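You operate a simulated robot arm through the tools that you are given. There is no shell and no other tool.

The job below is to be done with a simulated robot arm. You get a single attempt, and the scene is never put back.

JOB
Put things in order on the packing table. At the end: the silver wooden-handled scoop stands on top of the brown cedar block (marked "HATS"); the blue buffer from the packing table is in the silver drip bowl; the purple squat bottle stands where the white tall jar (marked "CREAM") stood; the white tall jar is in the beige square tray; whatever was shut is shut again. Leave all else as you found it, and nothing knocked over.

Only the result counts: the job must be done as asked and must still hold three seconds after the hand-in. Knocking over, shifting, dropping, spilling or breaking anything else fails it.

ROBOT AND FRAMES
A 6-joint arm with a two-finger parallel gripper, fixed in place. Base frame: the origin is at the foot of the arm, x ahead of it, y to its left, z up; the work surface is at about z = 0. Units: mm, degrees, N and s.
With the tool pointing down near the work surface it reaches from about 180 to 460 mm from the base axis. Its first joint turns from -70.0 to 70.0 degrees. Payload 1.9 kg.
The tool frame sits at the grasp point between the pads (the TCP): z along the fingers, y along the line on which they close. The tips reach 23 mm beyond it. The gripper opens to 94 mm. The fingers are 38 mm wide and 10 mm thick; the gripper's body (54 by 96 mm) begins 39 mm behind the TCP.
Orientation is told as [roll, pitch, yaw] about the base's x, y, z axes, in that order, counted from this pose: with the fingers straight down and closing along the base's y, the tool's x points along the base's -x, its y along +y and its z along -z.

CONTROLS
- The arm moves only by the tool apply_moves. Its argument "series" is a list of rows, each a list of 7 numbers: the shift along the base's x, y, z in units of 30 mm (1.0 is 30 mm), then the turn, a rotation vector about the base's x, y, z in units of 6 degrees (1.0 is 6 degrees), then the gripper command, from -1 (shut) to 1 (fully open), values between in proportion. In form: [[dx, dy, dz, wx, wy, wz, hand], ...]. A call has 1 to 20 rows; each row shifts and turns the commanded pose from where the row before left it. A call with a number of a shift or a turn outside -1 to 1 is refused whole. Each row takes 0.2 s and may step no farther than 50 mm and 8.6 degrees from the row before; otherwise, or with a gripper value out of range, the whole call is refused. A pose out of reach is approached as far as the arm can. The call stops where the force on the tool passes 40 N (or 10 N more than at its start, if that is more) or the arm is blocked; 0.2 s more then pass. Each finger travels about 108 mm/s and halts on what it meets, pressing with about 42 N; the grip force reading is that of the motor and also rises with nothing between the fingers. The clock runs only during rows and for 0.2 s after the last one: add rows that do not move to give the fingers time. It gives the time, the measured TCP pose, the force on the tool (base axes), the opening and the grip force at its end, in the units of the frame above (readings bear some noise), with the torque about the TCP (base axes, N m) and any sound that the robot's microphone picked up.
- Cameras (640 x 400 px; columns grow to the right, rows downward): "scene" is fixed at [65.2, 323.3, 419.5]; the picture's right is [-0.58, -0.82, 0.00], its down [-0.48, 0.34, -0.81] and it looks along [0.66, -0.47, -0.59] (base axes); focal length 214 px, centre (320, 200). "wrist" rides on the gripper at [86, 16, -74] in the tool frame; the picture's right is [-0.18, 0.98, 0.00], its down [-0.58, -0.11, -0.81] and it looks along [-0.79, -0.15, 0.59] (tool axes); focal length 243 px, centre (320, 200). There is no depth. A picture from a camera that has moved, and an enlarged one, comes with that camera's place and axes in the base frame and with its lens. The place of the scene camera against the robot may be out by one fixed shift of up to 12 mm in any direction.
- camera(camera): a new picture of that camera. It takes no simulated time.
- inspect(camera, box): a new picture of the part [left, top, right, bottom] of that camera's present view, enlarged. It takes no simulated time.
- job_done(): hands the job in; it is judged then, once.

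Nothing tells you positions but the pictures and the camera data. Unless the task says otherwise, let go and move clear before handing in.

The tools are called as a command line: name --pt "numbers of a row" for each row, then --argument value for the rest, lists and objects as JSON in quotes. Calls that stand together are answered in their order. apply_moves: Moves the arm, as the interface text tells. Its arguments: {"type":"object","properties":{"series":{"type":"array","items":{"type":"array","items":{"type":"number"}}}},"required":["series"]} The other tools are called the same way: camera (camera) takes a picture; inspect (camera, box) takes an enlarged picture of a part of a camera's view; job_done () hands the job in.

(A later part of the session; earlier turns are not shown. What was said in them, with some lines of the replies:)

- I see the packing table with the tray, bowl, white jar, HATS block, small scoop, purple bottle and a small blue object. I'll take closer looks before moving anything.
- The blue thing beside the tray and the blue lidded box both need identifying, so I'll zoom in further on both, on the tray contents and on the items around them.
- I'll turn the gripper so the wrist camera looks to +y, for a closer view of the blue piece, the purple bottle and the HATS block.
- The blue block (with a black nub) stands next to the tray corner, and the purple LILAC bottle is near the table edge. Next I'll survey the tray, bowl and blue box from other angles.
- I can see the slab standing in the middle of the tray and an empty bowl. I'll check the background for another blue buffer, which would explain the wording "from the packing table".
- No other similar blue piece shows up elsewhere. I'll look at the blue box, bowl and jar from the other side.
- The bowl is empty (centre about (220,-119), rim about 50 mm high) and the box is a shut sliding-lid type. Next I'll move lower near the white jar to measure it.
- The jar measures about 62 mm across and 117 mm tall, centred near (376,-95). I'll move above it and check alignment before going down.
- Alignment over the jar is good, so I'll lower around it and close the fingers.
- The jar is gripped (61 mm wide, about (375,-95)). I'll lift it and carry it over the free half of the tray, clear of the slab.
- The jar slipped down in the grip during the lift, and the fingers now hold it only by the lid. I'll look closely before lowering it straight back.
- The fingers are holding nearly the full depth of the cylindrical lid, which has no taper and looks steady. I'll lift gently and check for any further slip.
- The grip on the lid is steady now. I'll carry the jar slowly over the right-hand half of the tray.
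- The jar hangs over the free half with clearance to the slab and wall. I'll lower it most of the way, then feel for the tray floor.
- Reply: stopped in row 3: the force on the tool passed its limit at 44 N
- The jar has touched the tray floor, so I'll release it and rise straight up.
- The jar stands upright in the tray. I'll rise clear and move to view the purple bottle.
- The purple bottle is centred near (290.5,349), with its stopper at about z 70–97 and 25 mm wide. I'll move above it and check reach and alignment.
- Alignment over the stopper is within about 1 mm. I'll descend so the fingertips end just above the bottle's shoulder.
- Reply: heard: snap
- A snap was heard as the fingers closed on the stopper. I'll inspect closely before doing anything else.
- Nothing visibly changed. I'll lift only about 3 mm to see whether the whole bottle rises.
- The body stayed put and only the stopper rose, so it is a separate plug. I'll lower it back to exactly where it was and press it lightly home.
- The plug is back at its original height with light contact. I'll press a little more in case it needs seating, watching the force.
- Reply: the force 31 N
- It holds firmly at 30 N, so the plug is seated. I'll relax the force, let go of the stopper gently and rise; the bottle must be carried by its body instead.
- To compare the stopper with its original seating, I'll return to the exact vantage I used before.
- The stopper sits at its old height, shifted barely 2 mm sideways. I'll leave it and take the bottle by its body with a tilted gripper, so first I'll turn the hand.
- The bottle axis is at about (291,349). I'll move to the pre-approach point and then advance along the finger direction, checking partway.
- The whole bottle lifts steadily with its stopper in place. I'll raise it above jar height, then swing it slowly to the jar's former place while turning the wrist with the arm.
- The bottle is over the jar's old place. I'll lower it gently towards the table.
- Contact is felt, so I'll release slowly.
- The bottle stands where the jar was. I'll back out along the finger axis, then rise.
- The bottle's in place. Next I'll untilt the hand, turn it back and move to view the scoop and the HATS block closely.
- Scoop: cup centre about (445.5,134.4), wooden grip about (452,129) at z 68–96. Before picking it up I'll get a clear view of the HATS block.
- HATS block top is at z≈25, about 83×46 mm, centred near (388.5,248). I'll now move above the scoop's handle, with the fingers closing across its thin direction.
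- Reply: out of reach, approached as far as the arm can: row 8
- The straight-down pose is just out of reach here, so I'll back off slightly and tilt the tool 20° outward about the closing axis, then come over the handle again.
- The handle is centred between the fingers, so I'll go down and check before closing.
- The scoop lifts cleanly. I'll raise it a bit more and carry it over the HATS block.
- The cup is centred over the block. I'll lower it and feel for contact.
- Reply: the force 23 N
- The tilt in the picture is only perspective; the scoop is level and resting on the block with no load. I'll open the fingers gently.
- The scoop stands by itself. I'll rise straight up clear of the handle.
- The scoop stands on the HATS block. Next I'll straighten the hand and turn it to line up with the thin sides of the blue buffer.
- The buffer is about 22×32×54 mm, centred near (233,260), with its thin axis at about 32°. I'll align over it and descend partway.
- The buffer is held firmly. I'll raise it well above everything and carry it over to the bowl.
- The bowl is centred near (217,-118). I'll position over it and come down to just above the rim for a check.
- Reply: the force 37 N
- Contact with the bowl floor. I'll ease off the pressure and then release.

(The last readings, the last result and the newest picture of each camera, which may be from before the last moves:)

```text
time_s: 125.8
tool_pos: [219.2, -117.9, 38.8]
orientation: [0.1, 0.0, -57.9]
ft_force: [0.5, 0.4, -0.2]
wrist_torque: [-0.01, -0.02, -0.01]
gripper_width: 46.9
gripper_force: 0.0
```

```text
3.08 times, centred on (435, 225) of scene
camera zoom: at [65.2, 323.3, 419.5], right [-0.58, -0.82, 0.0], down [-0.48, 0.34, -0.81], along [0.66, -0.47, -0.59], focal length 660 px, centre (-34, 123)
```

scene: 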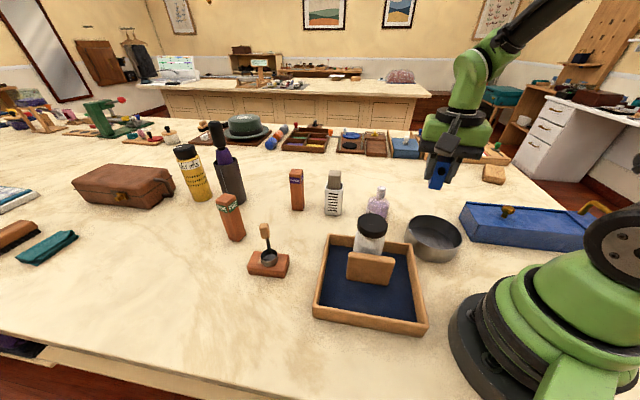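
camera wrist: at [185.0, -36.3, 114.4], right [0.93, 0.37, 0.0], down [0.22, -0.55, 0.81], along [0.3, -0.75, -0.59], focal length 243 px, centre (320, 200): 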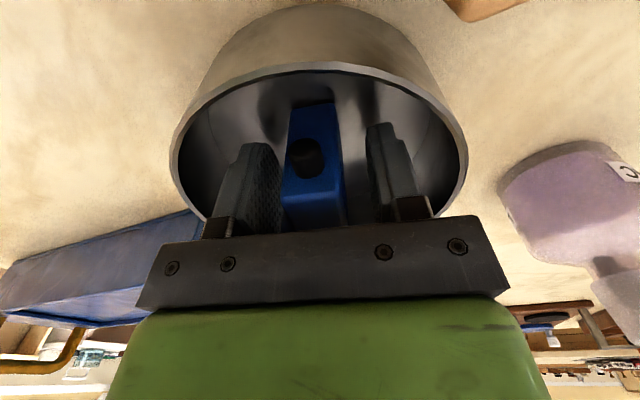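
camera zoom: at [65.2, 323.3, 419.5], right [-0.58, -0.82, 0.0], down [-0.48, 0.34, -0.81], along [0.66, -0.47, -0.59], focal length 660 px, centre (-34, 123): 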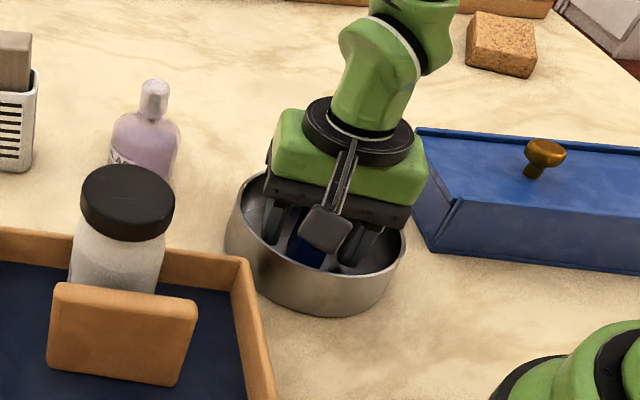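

Released inside the bowl. I'll rise straight up and check every object.

apply_moves --pt "0 0 0.3 0 0 0 0.0" --pt "0 0 0.7 0 0 0 0.0" --pt "0 0 0.9 0 0 0 0.0" --pt "0 0 0.9 0 0 0 0.2" --pt "0 0 0.9 0 0 0 0.5" --pt "0 0.5 0.9 0 0 0 0.5" --pt "0 0.9 0.9 0 0 0 0.5" --pt "0 0.9 0.3 0 0 0 0.5" --pt "0 0 0 0 0 0 0.5"

camera --camera "wrist"

camera --camera "scene"

inspect --camera "scene" --box '[340, 160, 500, 290]'

```text
time_s: 127.8
tool_pos: [220.4, -47.8, 212.1]
orientation: [-0.1, -0.1, -57.8]
ft_force: [-0.1, 0.2, -0.4]
wrist_torque: [0.03, -0.01, -0.01]
gripper_width: 70.5
gripper_force: 0.1
```

```text
taken
camera wrist: at [186.5, 33.9, 288.2], right [0.93, 0.37, 0.0], down [0.22, -0.55, 0.81], along [0.29, -0.75, -0.59], focal length 243 px, centre (320, 200)
```

wrist: 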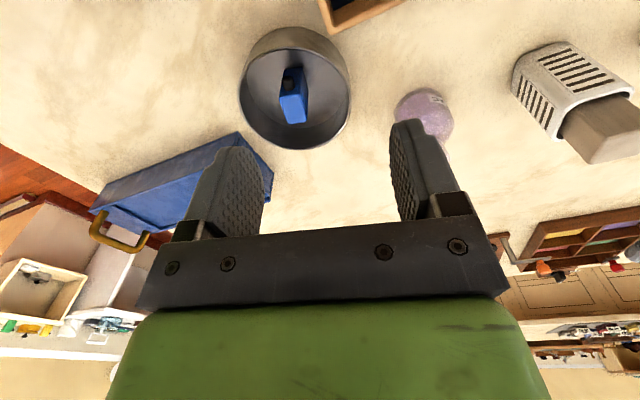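

```text
taken
```

scene: 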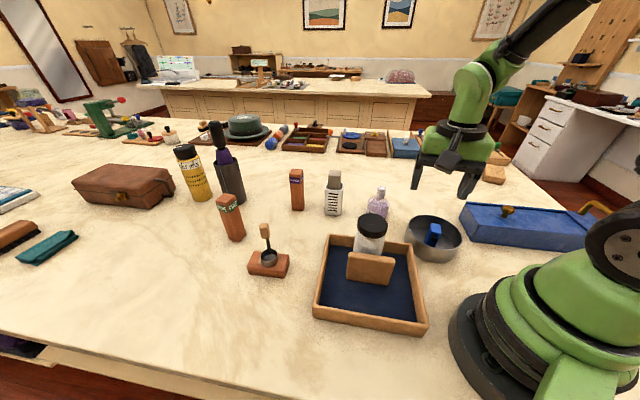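

```text
3.08 times, centred on (420, 225) of scene
camera zoom: at [65.1, 323.3, 419.5], right [-0.58, -0.82, 0.0], down [-0.48, 0.34, -0.81], along [0.66, -0.47, -0.59], focal length 660 px, centre (12, 123)
```

zoom: 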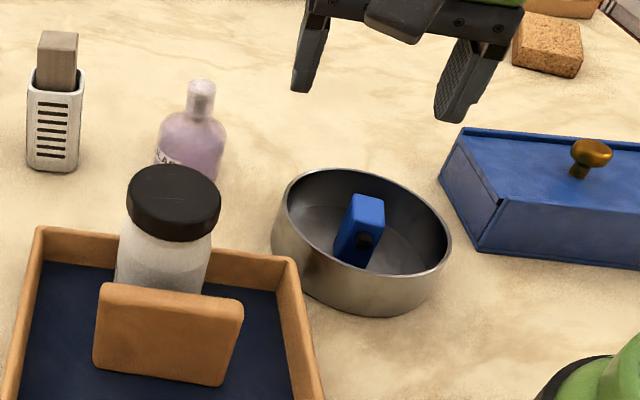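

All four items appear in place. I'll take a closer look at the bottle and its stopper, the jar and the tray before handing in.

apply_moves --pt "0.533 0 -0.28 0 0 1 0.5" --pt "0.533 0 -0.28 0 0 1 0.5" --pt "0.533 0 -0.28 0 0 1 0.7" --pt "0.533 0 -0.28 0 0 1 1" --pt "0.533 0 -0.28 0 0 1 1" --pt "0 0 0 0 0 0 1" --pt "0 0 0 0 0 0 1"

camera --camera "wrist"

inspect --camera "wrist" --box '[260, 60, 400, 220]'

inspect --camera "scene" --box '[350, 175, 410, 235]'

inspect --camera "scene" --box '[300, 200, 440, 340]'

```text
time_s: 129.4
tool_pos: [299.2, -48.9, 170.4]
orientation: [-0.2, 0.0, -27.8]
ft_force: [0.7, 0.0, -0.2]
wrist_torque: [0.0, 0.01, -0.01]
gripper_width: 94.2
gripper_force: 0.1
```

```text
taken
camera wrist: at [228.7, 5.8, 245.5], right [0.62, 0.78, 0.0], down [0.46, -0.37, 0.81], along [0.63, -0.5, -0.59], focal length 243 px, centre (320, 200)
```

wrist: 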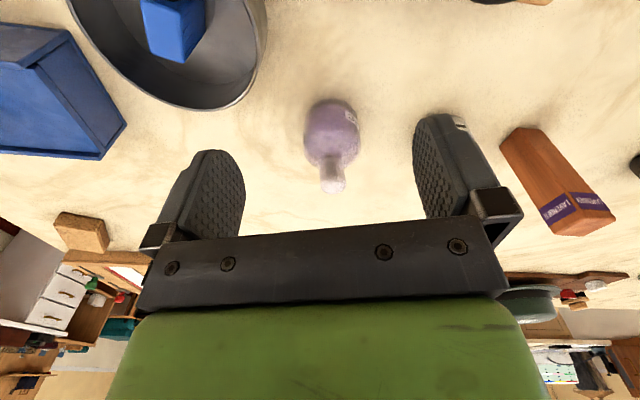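

```text
2.50 times, centred on (330, 140) of wrist
camera zoom: at [228.7, 5.8, 245.5], right [0.62, 0.78, 0.0], down [0.46, -0.37, 0.81], along [0.63, -0.5, -0.59], focal length 606 px, centre (295, 350)
```

zoom: 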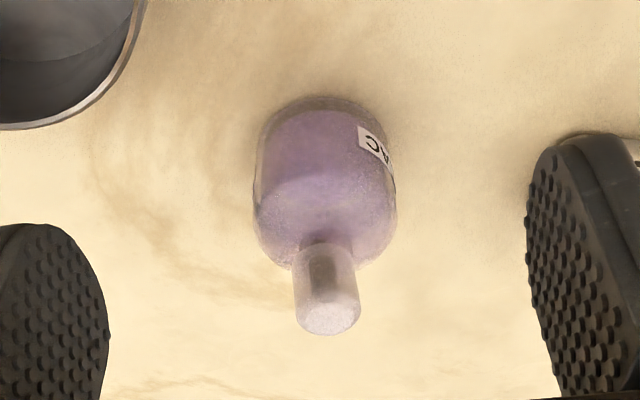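

```text
6.67 times, centred on (380, 205) of scene
camera zoom: at [65.2, 323.3, 419.5], right [-0.58, -0.82, 0.0], down [-0.48, 0.34, -0.81], along [0.66, -0.47, -0.59], focal length 1430 px, centre (-80, 167)
```

zoom: 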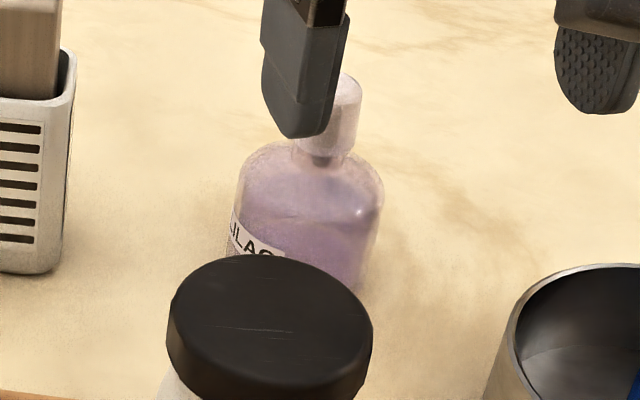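

```text
2.86 times, centred on (370, 270) of scene
camera zoom: at [65.2, 323.3, 419.5], right [-0.58, -0.82, 0.0], down [-0.48, 0.34, -0.81], along [0.66, -0.47, -0.59], focal length 613 px, centre (177, 0)
```

zoom: 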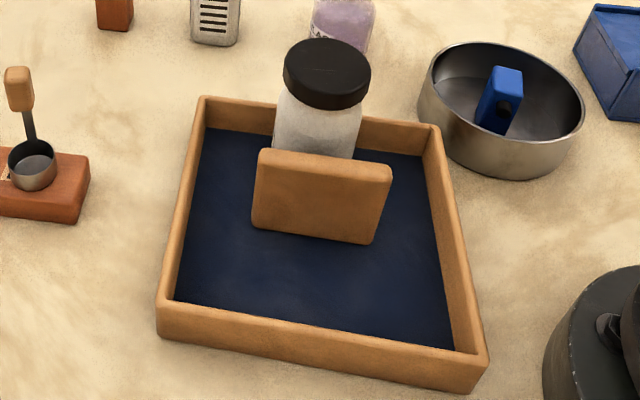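

Everything stands as asked. The stopper may not be fully home after that snap, so I'll line the closed fingertips up over it and press it gently straight down.

apply_moves --pt "0 0 0 0 0 0 0" --pt "0 0 0 0 0 0 -0.9" --pt "0 0 0 0 0 0 -1" --pt "0.5 -0.3 0 0 0 0 -1" --pt "0.667 -0.383 0 0 0 0 -1" --pt "0.667 -0.383 0 0 0 0 -1" --pt "0.667 -0.383 0 0 0 0 -1" --pt "0.1 -0.08 0 0 0 0 -1" --pt "0 0 0 0 0 0 -1"

camera --camera "wrist"

inspect --camera "wrist" --box '[260, 20, 400, 200]'

inspect --camera "scene" --box '[340, 130, 420, 230]'

```text
time_s: 131.4
tool_pos: [377.9, -94.0, 169.4]
orientation: [0.0, -0.1, -27.9]
ft_force: [1.0, 0.8, -0.1]
wrist_torque: [-0.04, -0.05, 0.06]
gripper_width: 0.2
gripper_force: 42.0
```

```text
taken
camera wrist: at [307.2, -39.9, 245.9], right [0.62, 0.78, 0.0], down [0.46, -0.37, 0.81], along [0.63, -0.5, -0.59], focal length 243 px, centre (320, 200)
```

wrist: 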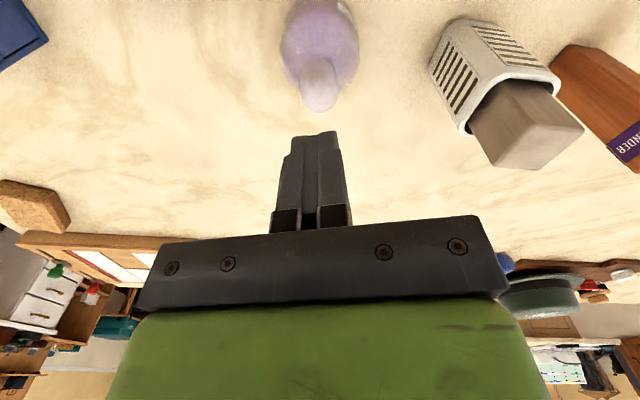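

```text
2.22 times, centred on (330, 110) of wrist
camera zoom: at [307.2, -39.9, 245.9], right [0.62, 0.78, 0.0], down [0.46, -0.37, 0.81], along [0.63, -0.5, -0.59], focal length 539 px, centre (298, 400)
```

zoom: 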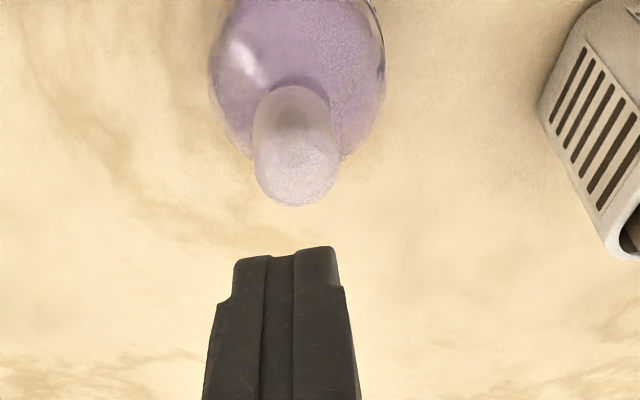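

```text
4.00 times, centred on (380, 180) of scene
camera zoom: at [65.2, 323.3, 419.5], right [-0.58, -0.82, 0.0], down [-0.48, 0.34, -0.81], along [0.66, -0.47, -0.59], focal length 858 px, centre (80, 280)
```

zoom: 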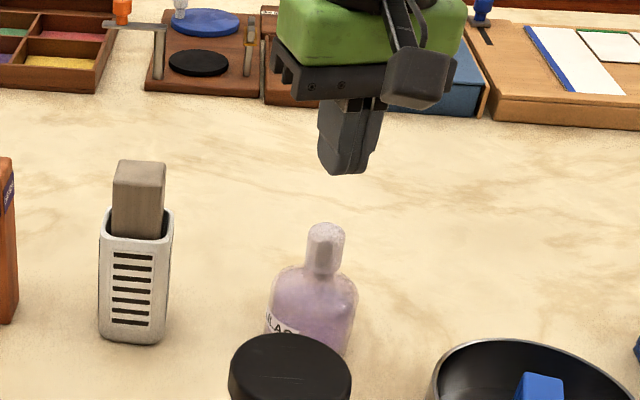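

Fingertips are centred over the stopper within 1 mm. I'll come down slowly.

apply_moves --pt "0 0 -0.4 0 0 0 -1" --pt "0 0 -0.5 0 0 0 -1" --pt "0 0 -0.4 0 0 0 -1" --pt "0 0 -0.15 0 0 0 -1" --pt "0 0 0 0 0 0 -1"

inspect --camera "wrist" --box '[240, 60, 400, 200]'

inspect --camera "scene" --box '[350, 160, 410, 220]'

```text
time_s: 132.7
tool_pos: [378.3, -94.5, 127.7]
orientation: [-0.2, 0.0, -27.9]
ft_force: [0.5, -0.2, 0.1]
wrist_torque: [0.02, 0.0, -0.04]
gripper_width: 0.2
gripper_force: 42.5
```

```text
2.86 times, centred on (320, 130) of wrist
camera zoom: at [307.6, -40.4, 203.2], right [0.62, 0.78, 0.0], down [0.46, -0.37, 0.81], along [0.63, -0.5, -0.59], focal length 693 px, centre (320, 400)
```

zoom: 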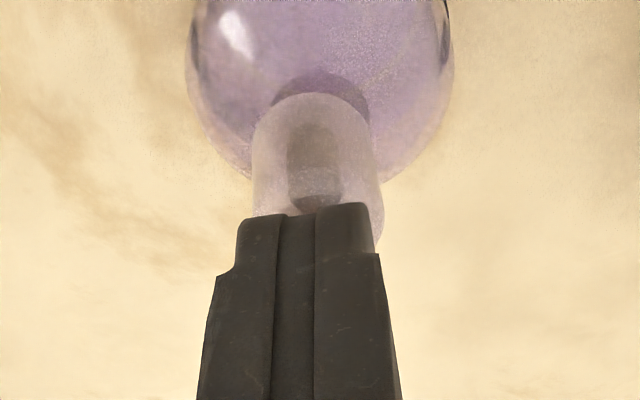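

```text
6.67 times, centred on (380, 190) of scene
camera zoom: at [65.2, 323.3, 419.5], right [-0.58, -0.82, 0.0], down [-0.48, 0.34, -0.81], along [0.66, -0.47, -0.59], focal length 1430 px, centre (-80, 267)
```

zoom: 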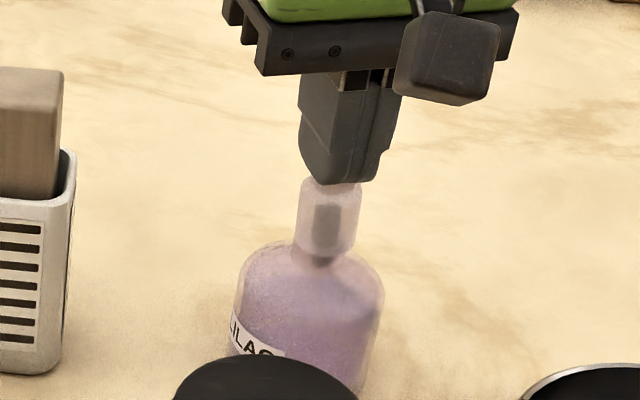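

apply_moves --pt "0 0 -0.1 0 0 0 -1" --pt "0 0 -0.1 0 0 0 -1" --pt "0 0 0 0 0 0 -1"

apply_moves --pt "0 0 -0.04 0 0 0 -1" --pt "0 0 0 0 0 0 -1"

```text
time_s: 133.3
tool_pos: [378.8, -95.1, 124.1]
orientation: [0.0, -0.6, -27.9]
ft_force: [-3.6, -1.3, 12.6]
wrist_torque: [-0.07, 0.17, -0.01]
gripper_width: 0.1
gripper_force: 41.7
stopped in row 3: the force on the tool passed its limit at 44 N (the readings are from after the stop); the commanded pose is now the measured one
```

```text
time_s: 133.9
tool_pos: [379.5, -95.2, 124.6]
orientation: [0.1, -0.8, -27.9]
ft_force: [-8.0, -0.9, 39.5]
wrist_torque: [0.35, 0.75, 0.12]
gripper_width: 0.0
gripper_force: 42.2
```

Firm contact with no movement means the stopper is fully home. I'll lift away now.

apply_moves --pt "0 0 0.1 0 0 0 -1" --pt "0 0 0.3 0 0 0 -1" --pt "0 0 0.7 0 0 0 -1" --pt "0 0 0.9 0 0 0 -1" --pt "-0.3 0 0.9 0 0 0 -0.5" --pt "-0.6 0.2 0.6 0 0 0 0" --pt "0 0 0 0 0 0 0.2"

camera --camera "wrist"

inspect --camera "wrist" --box '[240, 0, 420, 140]'

camera --camera "scene"

inspect --camera "scene" --box '[350, 175, 410, 235]'

```text
time_s: 135.5
tool_pos: [351.7, -92.5, 227.4]
orientation: [0.0, -0.5, -27.9]
ft_force: [-0.5, -0.7, -0.8]
wrist_torque: [0.0, -0.02, 0.01]
gripper_width: 56.3
gripper_force: 0.1
```

```text
taken
camera wrist: at [279.9, -37.0, 303.1], right [0.62, 0.78, 0.0], down [0.46, -0.36, 0.81], along [0.64, -0.5, -0.58], focal length 243 px, centre (320, 200)
```

wrist: 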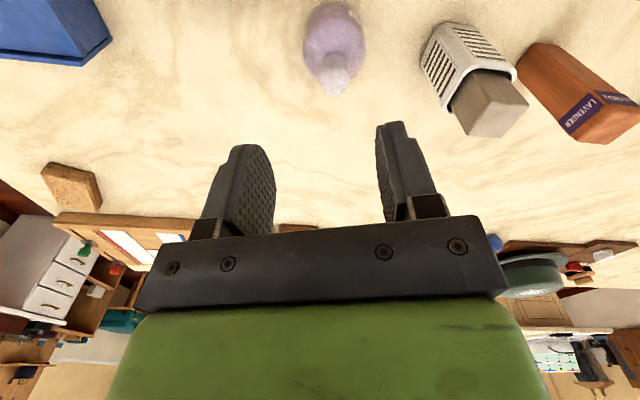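

```text
2.86 times, centred on (330, 70) of wrist
camera zoom: at [279.9, -37.0, 303.1], right [0.62, 0.78, 0.0], down [0.46, -0.36, 0.81], along [0.64, -0.5, -0.58], focal length 693 px, centre (291, 571)
```

zoom: 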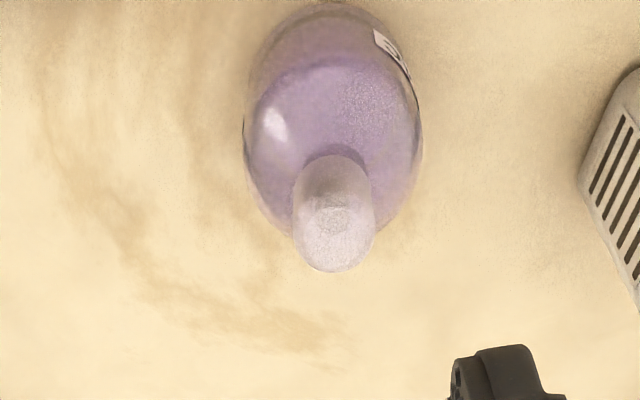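

```text
taken
```

scene: 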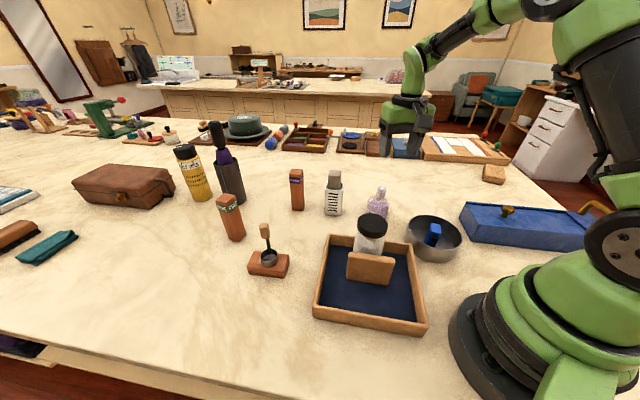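

```text
6.67 times, centred on (380, 205) of scene
camera zoom: at [65.1, 323.3, 419.5], right [-0.58, -0.82, 0.0], down [-0.48, 0.34, -0.81], along [0.66, -0.47, -0.59], focal length 1430 px, centre (-80, 167)
```

zoom: 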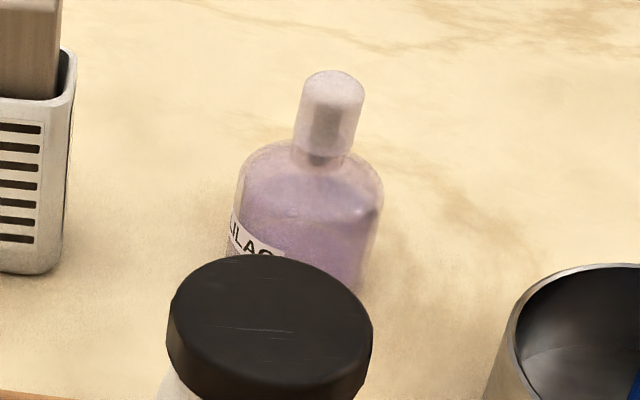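

All goals check out in the pictures: scoop on the HATS block, buffer in the bowl, bottle upright with its stopper where the jar stood, jar upright in the tray, and the blue box still shut. The arm is clear, so I'm handing in.

job_done

```text
The job is handed in.
```

I handed the job in with all four moves done and nothing knocked over. Two points, below, could still count against it. In the last pictures:

- **Scoop:** it stands upright on the cedar block marked "HATS".
- **Blue buffer:** it is in the drip bowl.
- **Purple bottle:** it stands upright within a few millimetres of where the "CREAM" jar stood.
- **White jar:** it stands upright in the square tray. The slab in the tray has not moved.
- **Left alone:** the blue sliding-lid box was never opened and is still shut.

**Stopper snap:** I first tried to lift the purple bottle by its stopper. I heard a snap, and only the stopper came up, by about 4 mm. I pressed it back at about 30 N, carried the bottle by its body, and pressed again at about 40 N once it was in place. The stopper looks whole and sits at its old height, but about 2 mm to one side. I can't rule out that something in it broke or came loose.

**Which piece is the buffer:** I took it to be the small blue ribbed block with the black nub, the only loose blue piece within reach. I didn't check inside the blue box for another.

The jar also slipped in the grip while I was lifting it. I carried it the rest of the way by its lid and set it down without a drop.
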